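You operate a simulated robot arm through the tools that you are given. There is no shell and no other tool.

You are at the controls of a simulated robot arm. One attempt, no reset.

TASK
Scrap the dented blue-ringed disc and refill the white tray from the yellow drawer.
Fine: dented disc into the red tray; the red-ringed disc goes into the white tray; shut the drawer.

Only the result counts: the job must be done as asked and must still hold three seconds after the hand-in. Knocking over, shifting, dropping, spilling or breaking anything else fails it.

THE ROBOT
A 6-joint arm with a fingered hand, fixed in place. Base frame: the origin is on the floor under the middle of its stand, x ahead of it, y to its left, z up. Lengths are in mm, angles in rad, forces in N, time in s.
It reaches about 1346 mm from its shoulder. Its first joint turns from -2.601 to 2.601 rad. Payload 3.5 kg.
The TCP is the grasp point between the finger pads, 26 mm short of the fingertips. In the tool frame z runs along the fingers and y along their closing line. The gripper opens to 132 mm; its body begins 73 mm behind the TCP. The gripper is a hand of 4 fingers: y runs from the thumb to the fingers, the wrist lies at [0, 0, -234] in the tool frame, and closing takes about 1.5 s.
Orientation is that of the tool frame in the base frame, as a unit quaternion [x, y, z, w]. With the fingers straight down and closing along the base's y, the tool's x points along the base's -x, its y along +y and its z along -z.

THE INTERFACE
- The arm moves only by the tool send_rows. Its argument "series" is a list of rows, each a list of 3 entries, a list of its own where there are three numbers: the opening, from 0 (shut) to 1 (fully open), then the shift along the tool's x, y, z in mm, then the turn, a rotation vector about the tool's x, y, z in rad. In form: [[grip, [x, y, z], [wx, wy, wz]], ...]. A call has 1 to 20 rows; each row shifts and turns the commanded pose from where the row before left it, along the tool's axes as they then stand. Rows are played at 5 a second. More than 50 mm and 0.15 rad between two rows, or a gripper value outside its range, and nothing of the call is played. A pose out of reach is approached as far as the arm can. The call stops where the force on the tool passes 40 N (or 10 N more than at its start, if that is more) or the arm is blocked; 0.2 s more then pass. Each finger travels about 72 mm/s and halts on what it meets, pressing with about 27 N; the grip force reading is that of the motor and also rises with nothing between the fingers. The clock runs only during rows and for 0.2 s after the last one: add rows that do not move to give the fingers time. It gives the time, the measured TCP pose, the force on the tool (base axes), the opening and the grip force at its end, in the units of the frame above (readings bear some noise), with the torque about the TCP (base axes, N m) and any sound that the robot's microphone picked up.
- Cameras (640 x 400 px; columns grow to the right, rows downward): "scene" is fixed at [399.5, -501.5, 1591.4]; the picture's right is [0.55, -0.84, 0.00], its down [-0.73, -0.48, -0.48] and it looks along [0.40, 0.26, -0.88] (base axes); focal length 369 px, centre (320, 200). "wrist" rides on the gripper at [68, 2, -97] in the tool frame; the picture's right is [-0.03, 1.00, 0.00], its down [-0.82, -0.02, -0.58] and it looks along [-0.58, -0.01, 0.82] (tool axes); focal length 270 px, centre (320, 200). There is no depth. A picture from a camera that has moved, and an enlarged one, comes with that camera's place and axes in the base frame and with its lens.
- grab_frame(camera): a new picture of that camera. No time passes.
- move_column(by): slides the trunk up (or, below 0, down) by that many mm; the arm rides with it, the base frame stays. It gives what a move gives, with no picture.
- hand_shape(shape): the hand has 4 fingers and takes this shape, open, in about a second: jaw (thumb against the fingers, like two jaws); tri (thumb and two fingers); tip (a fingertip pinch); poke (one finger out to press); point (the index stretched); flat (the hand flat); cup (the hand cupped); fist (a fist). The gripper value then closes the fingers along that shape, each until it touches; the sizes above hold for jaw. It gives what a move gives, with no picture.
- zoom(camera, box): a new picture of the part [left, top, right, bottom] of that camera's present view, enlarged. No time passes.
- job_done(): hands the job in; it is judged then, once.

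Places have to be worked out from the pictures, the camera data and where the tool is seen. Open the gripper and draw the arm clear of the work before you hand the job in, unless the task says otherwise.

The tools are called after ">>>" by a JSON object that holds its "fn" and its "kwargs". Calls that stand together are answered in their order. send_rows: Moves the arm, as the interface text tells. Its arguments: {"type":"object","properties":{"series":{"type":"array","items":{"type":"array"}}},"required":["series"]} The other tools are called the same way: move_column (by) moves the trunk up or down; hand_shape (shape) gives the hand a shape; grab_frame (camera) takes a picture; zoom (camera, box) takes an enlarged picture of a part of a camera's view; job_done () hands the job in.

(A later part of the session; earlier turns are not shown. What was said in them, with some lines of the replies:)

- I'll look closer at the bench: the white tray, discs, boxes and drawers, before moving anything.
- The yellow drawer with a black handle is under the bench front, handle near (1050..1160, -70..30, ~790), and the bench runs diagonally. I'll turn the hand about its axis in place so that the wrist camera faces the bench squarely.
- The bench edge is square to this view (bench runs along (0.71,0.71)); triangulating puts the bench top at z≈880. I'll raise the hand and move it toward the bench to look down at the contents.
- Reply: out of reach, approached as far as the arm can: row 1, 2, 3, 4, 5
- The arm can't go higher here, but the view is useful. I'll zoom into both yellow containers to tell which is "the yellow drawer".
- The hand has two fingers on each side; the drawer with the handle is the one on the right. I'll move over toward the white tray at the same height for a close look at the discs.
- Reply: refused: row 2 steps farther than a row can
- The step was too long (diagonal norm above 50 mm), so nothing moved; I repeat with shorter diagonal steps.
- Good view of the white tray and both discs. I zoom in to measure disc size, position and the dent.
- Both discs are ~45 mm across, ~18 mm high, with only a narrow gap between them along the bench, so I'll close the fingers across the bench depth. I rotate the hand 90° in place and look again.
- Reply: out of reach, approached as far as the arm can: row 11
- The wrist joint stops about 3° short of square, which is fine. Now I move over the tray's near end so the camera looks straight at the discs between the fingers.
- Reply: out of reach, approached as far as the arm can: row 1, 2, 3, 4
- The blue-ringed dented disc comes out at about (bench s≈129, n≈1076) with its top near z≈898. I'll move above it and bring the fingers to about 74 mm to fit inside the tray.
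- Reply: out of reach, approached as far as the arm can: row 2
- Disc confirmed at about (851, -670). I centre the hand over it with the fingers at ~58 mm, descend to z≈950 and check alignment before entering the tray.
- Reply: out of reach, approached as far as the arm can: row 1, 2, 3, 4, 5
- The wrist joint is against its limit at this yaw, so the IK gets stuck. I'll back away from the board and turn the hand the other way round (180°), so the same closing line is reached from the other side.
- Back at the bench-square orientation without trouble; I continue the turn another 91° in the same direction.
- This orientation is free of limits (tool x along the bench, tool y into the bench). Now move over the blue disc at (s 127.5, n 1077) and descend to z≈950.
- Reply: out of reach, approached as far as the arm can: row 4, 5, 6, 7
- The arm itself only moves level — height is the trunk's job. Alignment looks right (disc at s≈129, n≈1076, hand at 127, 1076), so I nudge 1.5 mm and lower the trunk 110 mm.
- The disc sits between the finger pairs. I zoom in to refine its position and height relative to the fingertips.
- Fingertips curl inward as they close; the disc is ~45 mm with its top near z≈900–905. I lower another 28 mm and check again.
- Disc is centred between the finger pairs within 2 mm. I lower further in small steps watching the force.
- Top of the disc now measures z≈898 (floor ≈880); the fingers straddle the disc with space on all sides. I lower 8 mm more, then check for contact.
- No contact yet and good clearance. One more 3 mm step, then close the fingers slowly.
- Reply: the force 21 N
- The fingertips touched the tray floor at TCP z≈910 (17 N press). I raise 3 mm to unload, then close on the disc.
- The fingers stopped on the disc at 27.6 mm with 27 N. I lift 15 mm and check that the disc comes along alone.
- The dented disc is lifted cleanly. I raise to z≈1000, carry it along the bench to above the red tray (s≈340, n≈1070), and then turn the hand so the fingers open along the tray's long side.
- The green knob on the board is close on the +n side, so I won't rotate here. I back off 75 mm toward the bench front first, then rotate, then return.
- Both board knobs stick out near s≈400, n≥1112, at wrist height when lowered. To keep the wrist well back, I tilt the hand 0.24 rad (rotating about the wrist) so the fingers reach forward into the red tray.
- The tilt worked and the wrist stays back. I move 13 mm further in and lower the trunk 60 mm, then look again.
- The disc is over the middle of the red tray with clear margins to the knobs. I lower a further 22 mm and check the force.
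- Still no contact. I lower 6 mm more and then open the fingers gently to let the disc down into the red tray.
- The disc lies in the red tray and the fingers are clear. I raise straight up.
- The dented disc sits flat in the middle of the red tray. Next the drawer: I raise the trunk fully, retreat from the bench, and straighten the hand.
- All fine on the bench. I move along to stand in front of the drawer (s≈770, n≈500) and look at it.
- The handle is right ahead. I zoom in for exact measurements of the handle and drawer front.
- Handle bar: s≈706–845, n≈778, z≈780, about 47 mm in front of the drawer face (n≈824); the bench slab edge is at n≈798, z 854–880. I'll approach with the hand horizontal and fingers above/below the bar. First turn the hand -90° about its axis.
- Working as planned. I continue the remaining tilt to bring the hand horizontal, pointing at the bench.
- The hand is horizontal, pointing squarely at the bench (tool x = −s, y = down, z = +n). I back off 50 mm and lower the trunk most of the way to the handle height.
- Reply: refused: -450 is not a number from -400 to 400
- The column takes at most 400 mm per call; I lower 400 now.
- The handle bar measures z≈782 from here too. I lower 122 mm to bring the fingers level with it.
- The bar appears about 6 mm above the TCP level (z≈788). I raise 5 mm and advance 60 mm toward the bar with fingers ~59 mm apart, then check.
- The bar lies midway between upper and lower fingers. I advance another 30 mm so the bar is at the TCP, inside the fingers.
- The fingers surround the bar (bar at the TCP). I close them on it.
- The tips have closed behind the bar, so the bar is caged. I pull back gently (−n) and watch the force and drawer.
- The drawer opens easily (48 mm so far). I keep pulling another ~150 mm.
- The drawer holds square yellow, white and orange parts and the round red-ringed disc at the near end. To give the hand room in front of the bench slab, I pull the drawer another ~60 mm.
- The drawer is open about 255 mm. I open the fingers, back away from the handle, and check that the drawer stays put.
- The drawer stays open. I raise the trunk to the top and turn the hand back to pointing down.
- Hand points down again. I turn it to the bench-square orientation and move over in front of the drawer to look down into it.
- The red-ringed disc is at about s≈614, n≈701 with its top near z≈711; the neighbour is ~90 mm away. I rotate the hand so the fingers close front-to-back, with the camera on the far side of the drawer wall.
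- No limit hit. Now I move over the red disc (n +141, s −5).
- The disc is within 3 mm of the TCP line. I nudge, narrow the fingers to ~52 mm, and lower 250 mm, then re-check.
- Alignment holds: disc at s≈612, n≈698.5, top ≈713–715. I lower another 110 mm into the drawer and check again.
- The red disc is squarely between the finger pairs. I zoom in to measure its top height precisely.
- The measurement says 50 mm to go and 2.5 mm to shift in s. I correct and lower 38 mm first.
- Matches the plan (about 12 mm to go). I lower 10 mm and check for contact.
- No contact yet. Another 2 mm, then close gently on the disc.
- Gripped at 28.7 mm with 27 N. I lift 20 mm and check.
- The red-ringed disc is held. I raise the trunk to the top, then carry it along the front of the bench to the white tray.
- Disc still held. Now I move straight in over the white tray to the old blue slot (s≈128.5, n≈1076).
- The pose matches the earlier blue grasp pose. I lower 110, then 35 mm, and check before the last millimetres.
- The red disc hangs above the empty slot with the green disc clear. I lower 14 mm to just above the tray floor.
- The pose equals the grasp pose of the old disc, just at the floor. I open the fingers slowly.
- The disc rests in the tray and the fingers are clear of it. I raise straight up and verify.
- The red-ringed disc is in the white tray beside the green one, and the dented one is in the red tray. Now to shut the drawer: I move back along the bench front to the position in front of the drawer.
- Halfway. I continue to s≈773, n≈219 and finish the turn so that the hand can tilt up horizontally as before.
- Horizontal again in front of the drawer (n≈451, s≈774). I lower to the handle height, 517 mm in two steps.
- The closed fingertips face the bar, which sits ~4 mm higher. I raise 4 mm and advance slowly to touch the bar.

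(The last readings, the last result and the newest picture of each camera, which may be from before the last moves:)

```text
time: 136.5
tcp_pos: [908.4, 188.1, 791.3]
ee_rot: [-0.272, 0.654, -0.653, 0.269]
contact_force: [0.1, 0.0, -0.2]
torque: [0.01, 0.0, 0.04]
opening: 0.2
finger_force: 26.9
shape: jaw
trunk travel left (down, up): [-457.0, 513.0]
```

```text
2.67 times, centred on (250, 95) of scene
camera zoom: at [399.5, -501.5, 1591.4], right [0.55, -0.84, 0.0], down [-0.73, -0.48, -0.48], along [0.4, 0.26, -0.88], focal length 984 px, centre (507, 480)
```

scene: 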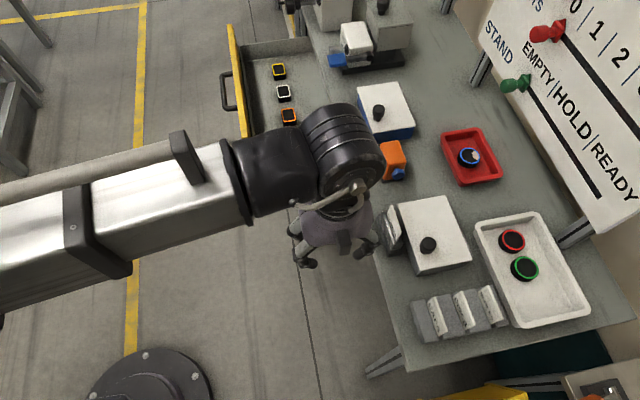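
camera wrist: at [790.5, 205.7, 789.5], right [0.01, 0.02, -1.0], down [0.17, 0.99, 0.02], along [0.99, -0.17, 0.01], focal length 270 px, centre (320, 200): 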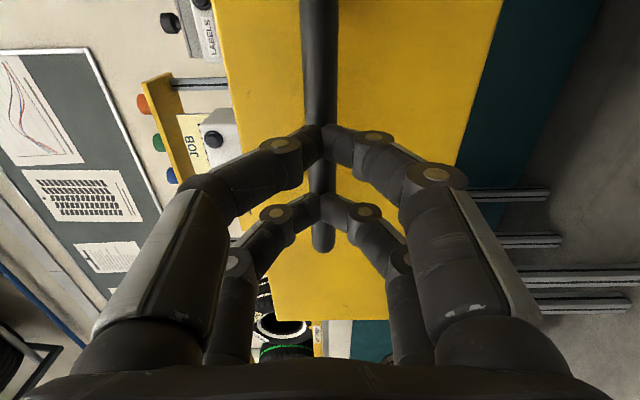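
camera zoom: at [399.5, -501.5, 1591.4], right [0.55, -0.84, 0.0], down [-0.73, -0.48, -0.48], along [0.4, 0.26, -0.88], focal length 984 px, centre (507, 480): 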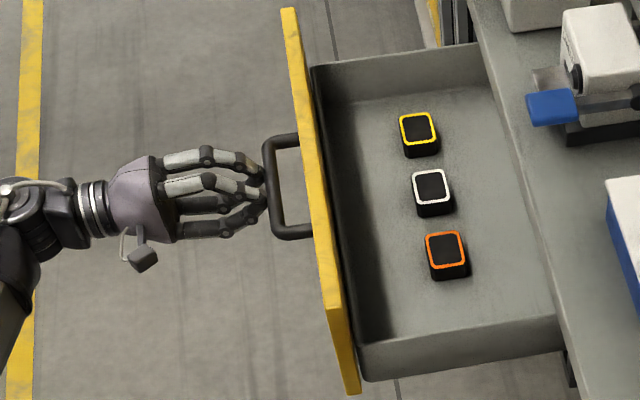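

Contact made and the drawer is already sliding in with negligible force. I push on steadily.

>>> {"fn": "send_rows", "kwargs": {"series": [[0.0, [0, 0, 6], [0, 0, 0]], [0.0, [0, 0, 8], [0, 0, 0]], [0.0, [0, 0, 10], [0, 0, 0]], [0.0, [0, 0, 10], [0, 0, 0]], [0.0, [0, 0, 10], [0, 0, 0]], [0.0, [0, 0, 10], [0, 0, 0]], [0.0, [0, 0, 10], [0, 0, 0]], [0.0, [0, 0, 10], [0, 0, 0]], [0.0, [0, 0, 10], [0, 0, 0]], [0.0, [0, 0, 10], [0, 0, 0]], [0.0, [0, 0, 10], [0, 0, 0]], [0.0, [0, 0, 10], [0, 0, 0]], [0.0, [0, 0, 10], [0, 0, 0]], [0.0, [0, 0, 8], [0, 0, 0]], [0.0, [0, 0, 6], [0, 0, 0]], [0.0, [0, 0, 4], [0, 0, 0]]]}}

>>> {"fn": "grab_frame", "kwargs": {"camera": "wrist"}}

>>> {"fn": "zoom", "kwargs": {"camera": "scene", "box": [200, 20, 380, 170]}}

```text
time: 139.9
tcp_pos: [1008.6, 86.6, 791.0]
ee_rot: [-0.273, 0.654, -0.652, 0.268]
contact_force: [-1.5, 1.1, 0.1]
torque: [0.0, 0.03, 0.05]
opening: 0.2
finger_force: 27.3
shape: jaw
trunk travel left (down, up): [-457.0, 513.0]
```

```text
taken
camera wrist: at [890.7, 105.4, 789.3], right [0.01, 0.02, -1.0], down [0.17, 0.99, 0.02], along [0.99, -0.17, 0.01], focal length 270 px, centre (320, 200)
```

wrist: 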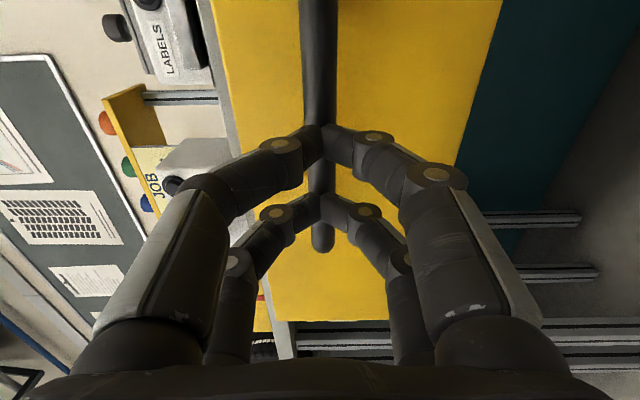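

```text
2.67 times, centred on (290, 95) of scene
camera zoom: at [399.5, -501.5, 1591.4], right [0.55, -0.84, 0.0], down [-0.73, -0.48, -0.48], along [0.4, 0.26, -0.88], focal length 984 px, centre (400, 480)
```

zoom: 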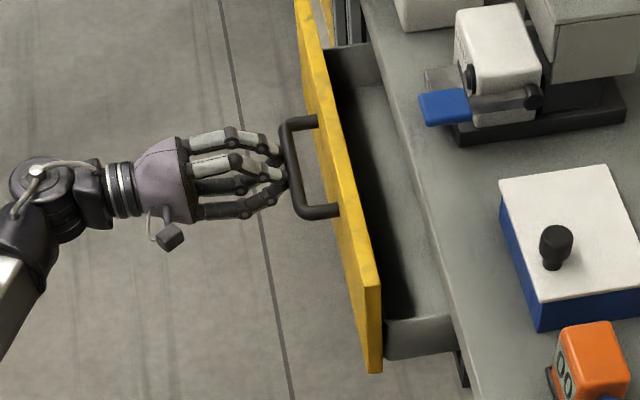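

About 85 mm of travel remains. I push 72 mm more, then finish slowly against the stop.

>>> {"fn": "send_rows", "kwargs": {"series": [[0.0, [0, 0, 6], [0, 0, 0]], [0.0, [0, 0, 9], [0, 0, 0]], [0.0, [0, 0, 9], [0, 0, 0]], [0.0, [0, 0, 9], [0, 0, 0]], [0.0, [0, 0, 9], [0, 0, 0]], [0.0, [0, 0, 9], [0, 0, 0]], [0.0, [0, 0, 9], [0, 0, 0]], [0.0, [0, 0, 6], [0, 0, 0]], [0.0, [0, 0, 4], [0, 0, 0]], [0.0, [0, 0, 2], [0, 0, 0]]]}}

>>> {"fn": "grab_frame", "kwargs": {"camera": "wrist"}}

>>> {"fn": "zoom", "kwargs": {"camera": "scene", "box": [230, 20, 380, 150]}}

```text
time: 142.1
tcp_pos: [1058.4, 35.1, 791.6]
ee_rot: [-0.273, 0.654, -0.652, 0.269]
contact_force: [-1.9, -0.5, -0.8]
torque: [-0.03, 0.0, 0.02]
opening: 0.0
finger_force: 27.0
shape: jaw
trunk travel left (down, up): [-457.0, 513.0]
```

```text
taken
camera wrist: at [941.9, 54.6, 789.3], right [0.01, 0.02, -1.0], down [0.17, 0.99, 0.02], along [0.99, -0.17, 0.01], focal length 270 px, centre (320, 200)
```

wrist: 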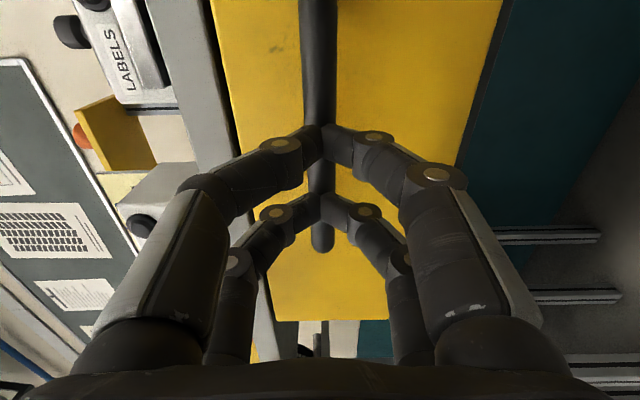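

```text
3.08 times, centred on (305, 85) of scene
camera zoom: at [399.5, -501.5, 1591.4], right [0.55, -0.84, 0.0], down [-0.73, -0.48, -0.48], along [0.4, 0.26, -0.88], focal length 1135 px, centre (366, 554)
```

zoom: 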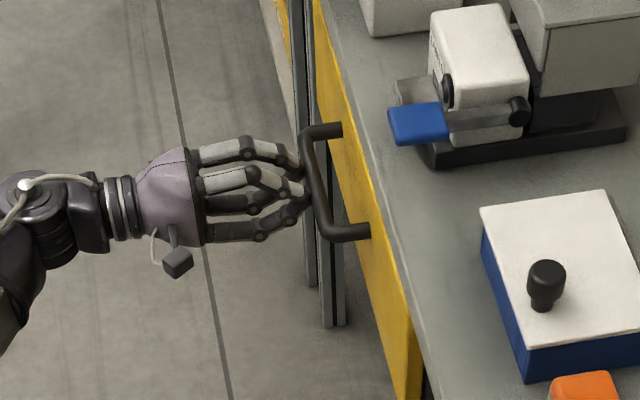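

Almost shut (~13 mm left). I push on in 2 mm steps until it meets its stop.

>>> {"fn": "send_rows", "kwargs": {"series": [[0.0, [0, 0, 2], [0, 0, 0]], [0.0, [0, 0, 2], [0, 0, 0]], [0.0, [0, 0, 2], [0, 0, 0]], [0.0, [0, 0, 2], [0, 0, 0]], [0.0, [0, 0, 2], [0, 0, 0]], [0.0, [0, 0, 1], [0, 0, 0]], [0.0, [0, 0, 1], [0, 0, 0]], [0.0, [0, 0, 1], [0, 0, 0]]]}}

>>> {"fn": "zoom", "kwargs": {"camera": "scene", "box": [270, 30, 370, 170]}}

>>> {"fn": "grab_frame", "kwargs": {"camera": "wrist"}}

```text
time: 143.9
tcp_pos: [1068.9, 26.2, 790.8]
ee_rot: [-0.273, 0.655, -0.652, 0.268]
contact_force: [-0.9, 2.3, -1.1]
torque: [0.01, 0.05, 0.06]
opening: 0.1
finger_force: 27.2
shape: jaw
trunk travel left (down, up): [-457.0, 513.0]
```

```text
2.86 times, centred on (320, 100) of scene
camera zoom: at [399.5, -501.5, 1591.4], right [0.55, -0.84, 0.0], down [-0.73, -0.48, -0.48], along [0.4, 0.26, -0.88], focal length 1054 px, centre (320, 486)
```

zoom: 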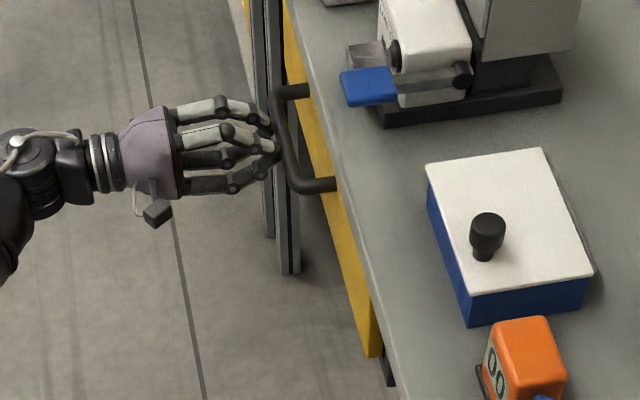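

```text
taken
camera wrist: at [950.8, 45.5, 789.3], right [0.01, 0.02, -1.0], down [0.17, 0.99, 0.02], along [0.99, -0.17, 0.01], focal length 270 px, centre (320, 200)
```

wrist: 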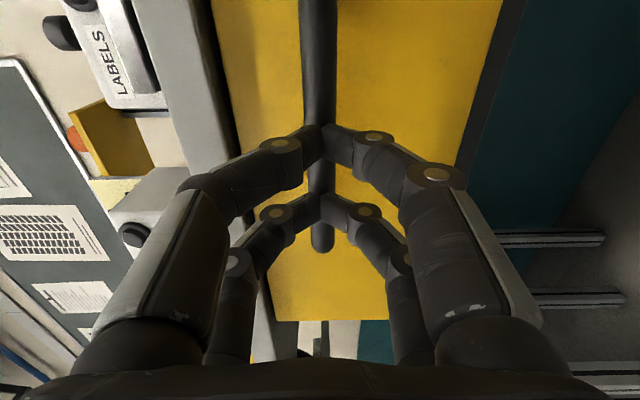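

Nearly identical to the original closed view but no stop felt yet. I push on in 1 mm steps.

>>> {"fn": "send_rows", "kwargs": {"series": [[0.0, [0, 0, 1], [0, 0, 0]], [0.0, [0, 0, 1], [0, 0, 0]], [0.0, [0, 0, 1], [0, 0, 0]], [0.0, [0, 0, 1], [0, 0, 0]], [0.0, [0, 0, 1], [0, 0, 0]], [0.0, [0, 0, 0], [0, 0, 0]]]}}

>>> {"fn": "zoom", "kwargs": {"camera": "scene", "box": [270, 30, 370, 170]}}

```text
time: 145.1
tcp_pos: [1069.2, 25.1, 790.7]
ee_rot: [-0.273, 0.655, -0.651, 0.27]
contact_force: [-7.1, 7.6, -1.2]
torque: [0.04, 0.01, 0.08]
opening: 0.0
finger_force: 27.4
shape: jaw
trunk travel left (down, up): [-457.0, 513.0]
stopped in row 5: the force on the tool passed its limit at 43 N (the readings are from after the stop); the commanded pose is now the measured one
```

```text
2.86 times, centred on (320, 100) of scene
camera zoom: at [399.5, -501.5, 1591.4], right [0.55, -0.84, 0.0], down [-0.73, -0.48, -0.48], along [0.4, 0.26, -0.88], focal length 1054 px, centre (320, 486)
```

zoom: 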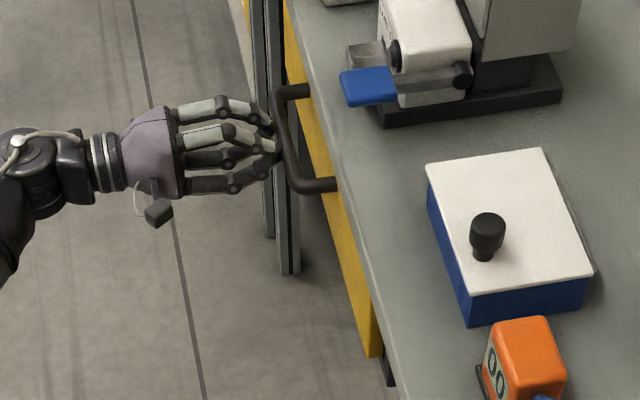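

The force hit 43 N at the stop and the picture matches the original shut state: the drawer is closed. I back straight away and open the hand.

>>> {"fn": "send_rows", "kwargs": {"series": [[0.0, [0, 0, -5], [0, 0, 0]], [0.0, [0, 0, -15], [0, 0, 0]], [0.0, [0, 0, -30], [0, 0, 0]], [0.0, [0, 0, -40], [0, 0, 0]], [0.2, [0, 0, -40], [0, 0, 0]], [0.5, [0, 0, -40], [0, 0, 0]], [0.8, [0, 0, -40], [0, 0, 0]], [1, [0, 0, -40], [0, 0, 0]], [1, [0, 0, 0], [0, 0, 0]], [1, [0, 0, 0], [0, 0, 0]]]}}

>>> {"fn": "grab_frame", "kwargs": {"camera": "wrist"}}

>>> {"fn": "grab_frame", "kwargs": {"camera": "scene"}}

>>> {"fn": "zoom", "kwargs": {"camera": "scene", "box": [270, 30, 370, 170]}}

```text
time: 147.2
tcp_pos: [891.6, 203.0, 791.4]
ee_rot: [-0.272, 0.654, -0.652, 0.269]
contact_force: [-0.5, -0.1, -0.5]
torque: [0.0, -0.01, 0.02]
opening: 132.2
finger_force: 0.0
shape: jaw
trunk travel left (down, up): [-457.0, 513.0]
```

```text
taken
camera wrist: at [775.5, 221.3, 789.4], right [0.01, 0.02, -1.0], down [0.17, 0.99, 0.02], along [0.99, -0.17, 0.01], focal length 270 px, centre (320, 200)
```

wrist: 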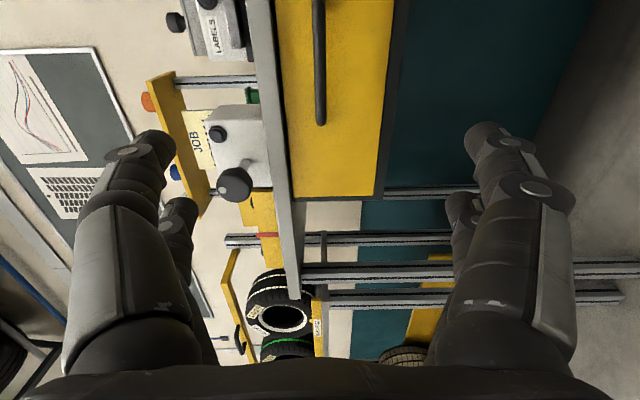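

```text
taken
```

scene: 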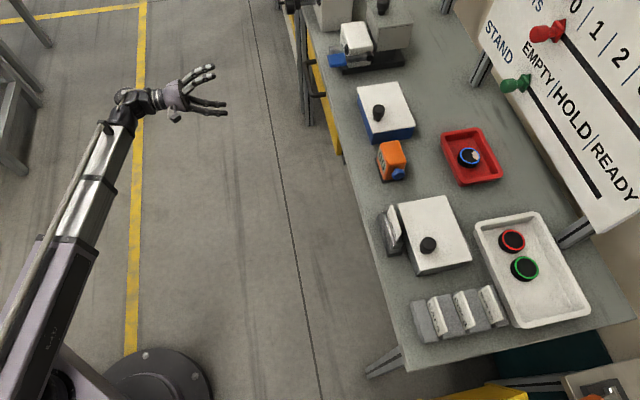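

```text
2.86 times, centred on (320, 100) of scene
camera zoom: at [399.5, -501.5, 1591.4], right [0.55, -0.84, 0.0], down [-0.73, -0.48, -0.48], along [0.4, 0.26, -0.88], focal length 1054 px, centre (320, 486)
```

zoom: 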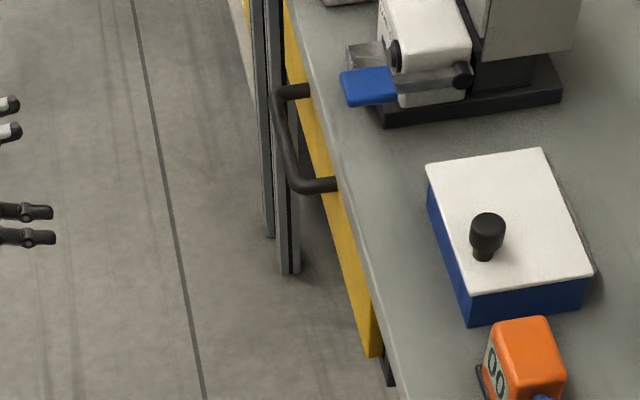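

Drawer view is identical to the start; the hand is open and clear. One last close look at both trays before handing in.

>>> {"fn": "zoom", "kwargs": {"camera": "scene", "box": [400, 110, 620, 340]}}

```text
1.74 times, centred on (510, 225) of scene
camera zoom: at [399.5, -501.5, 1591.4], right [0.55, -0.84, 0.0], down [-0.73, -0.48, -0.48], along [0.4, 0.26, -0.88], focal length 642 px, centre (-10, 156)
```

zoom: 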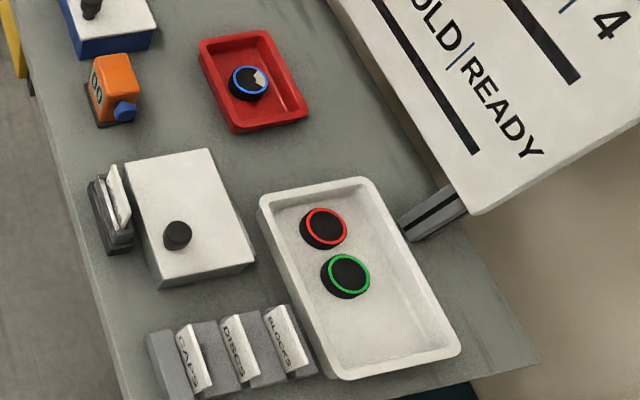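

Dented blue-ringed disc flat in the red tray, red-ringed and green discs in the white tray, drawer shut, everything else undisturbed, hand open and clear. I hand the job in.

>>> {"fn": "job_done", "kwargs": {}}

```text
The job is handed in.
```

The job is done and handed in:

- **Dented disc:** the blue-ringed disc lies flat in the middle of the red tray.
- **White tray:** the red-ringed disc from the yellow drawer now sits in the slot the dented one left, next to the green-ringed disc.
- **Drawer:** pushed shut until it hit its stop. The last picture of it matches the one from the start.

When I handed in, the gripper was open and the arm was clear of the bench. In the last pictures nothing else on the bench had moved. The square parts left in the drawer can't be seen now that it is shut; they were still in place when I started pushing.

The fingertips touched the white tray's floor at about 21 N during the first pick and the drawer floor at about 8 N. I saw no sign of damage from either.
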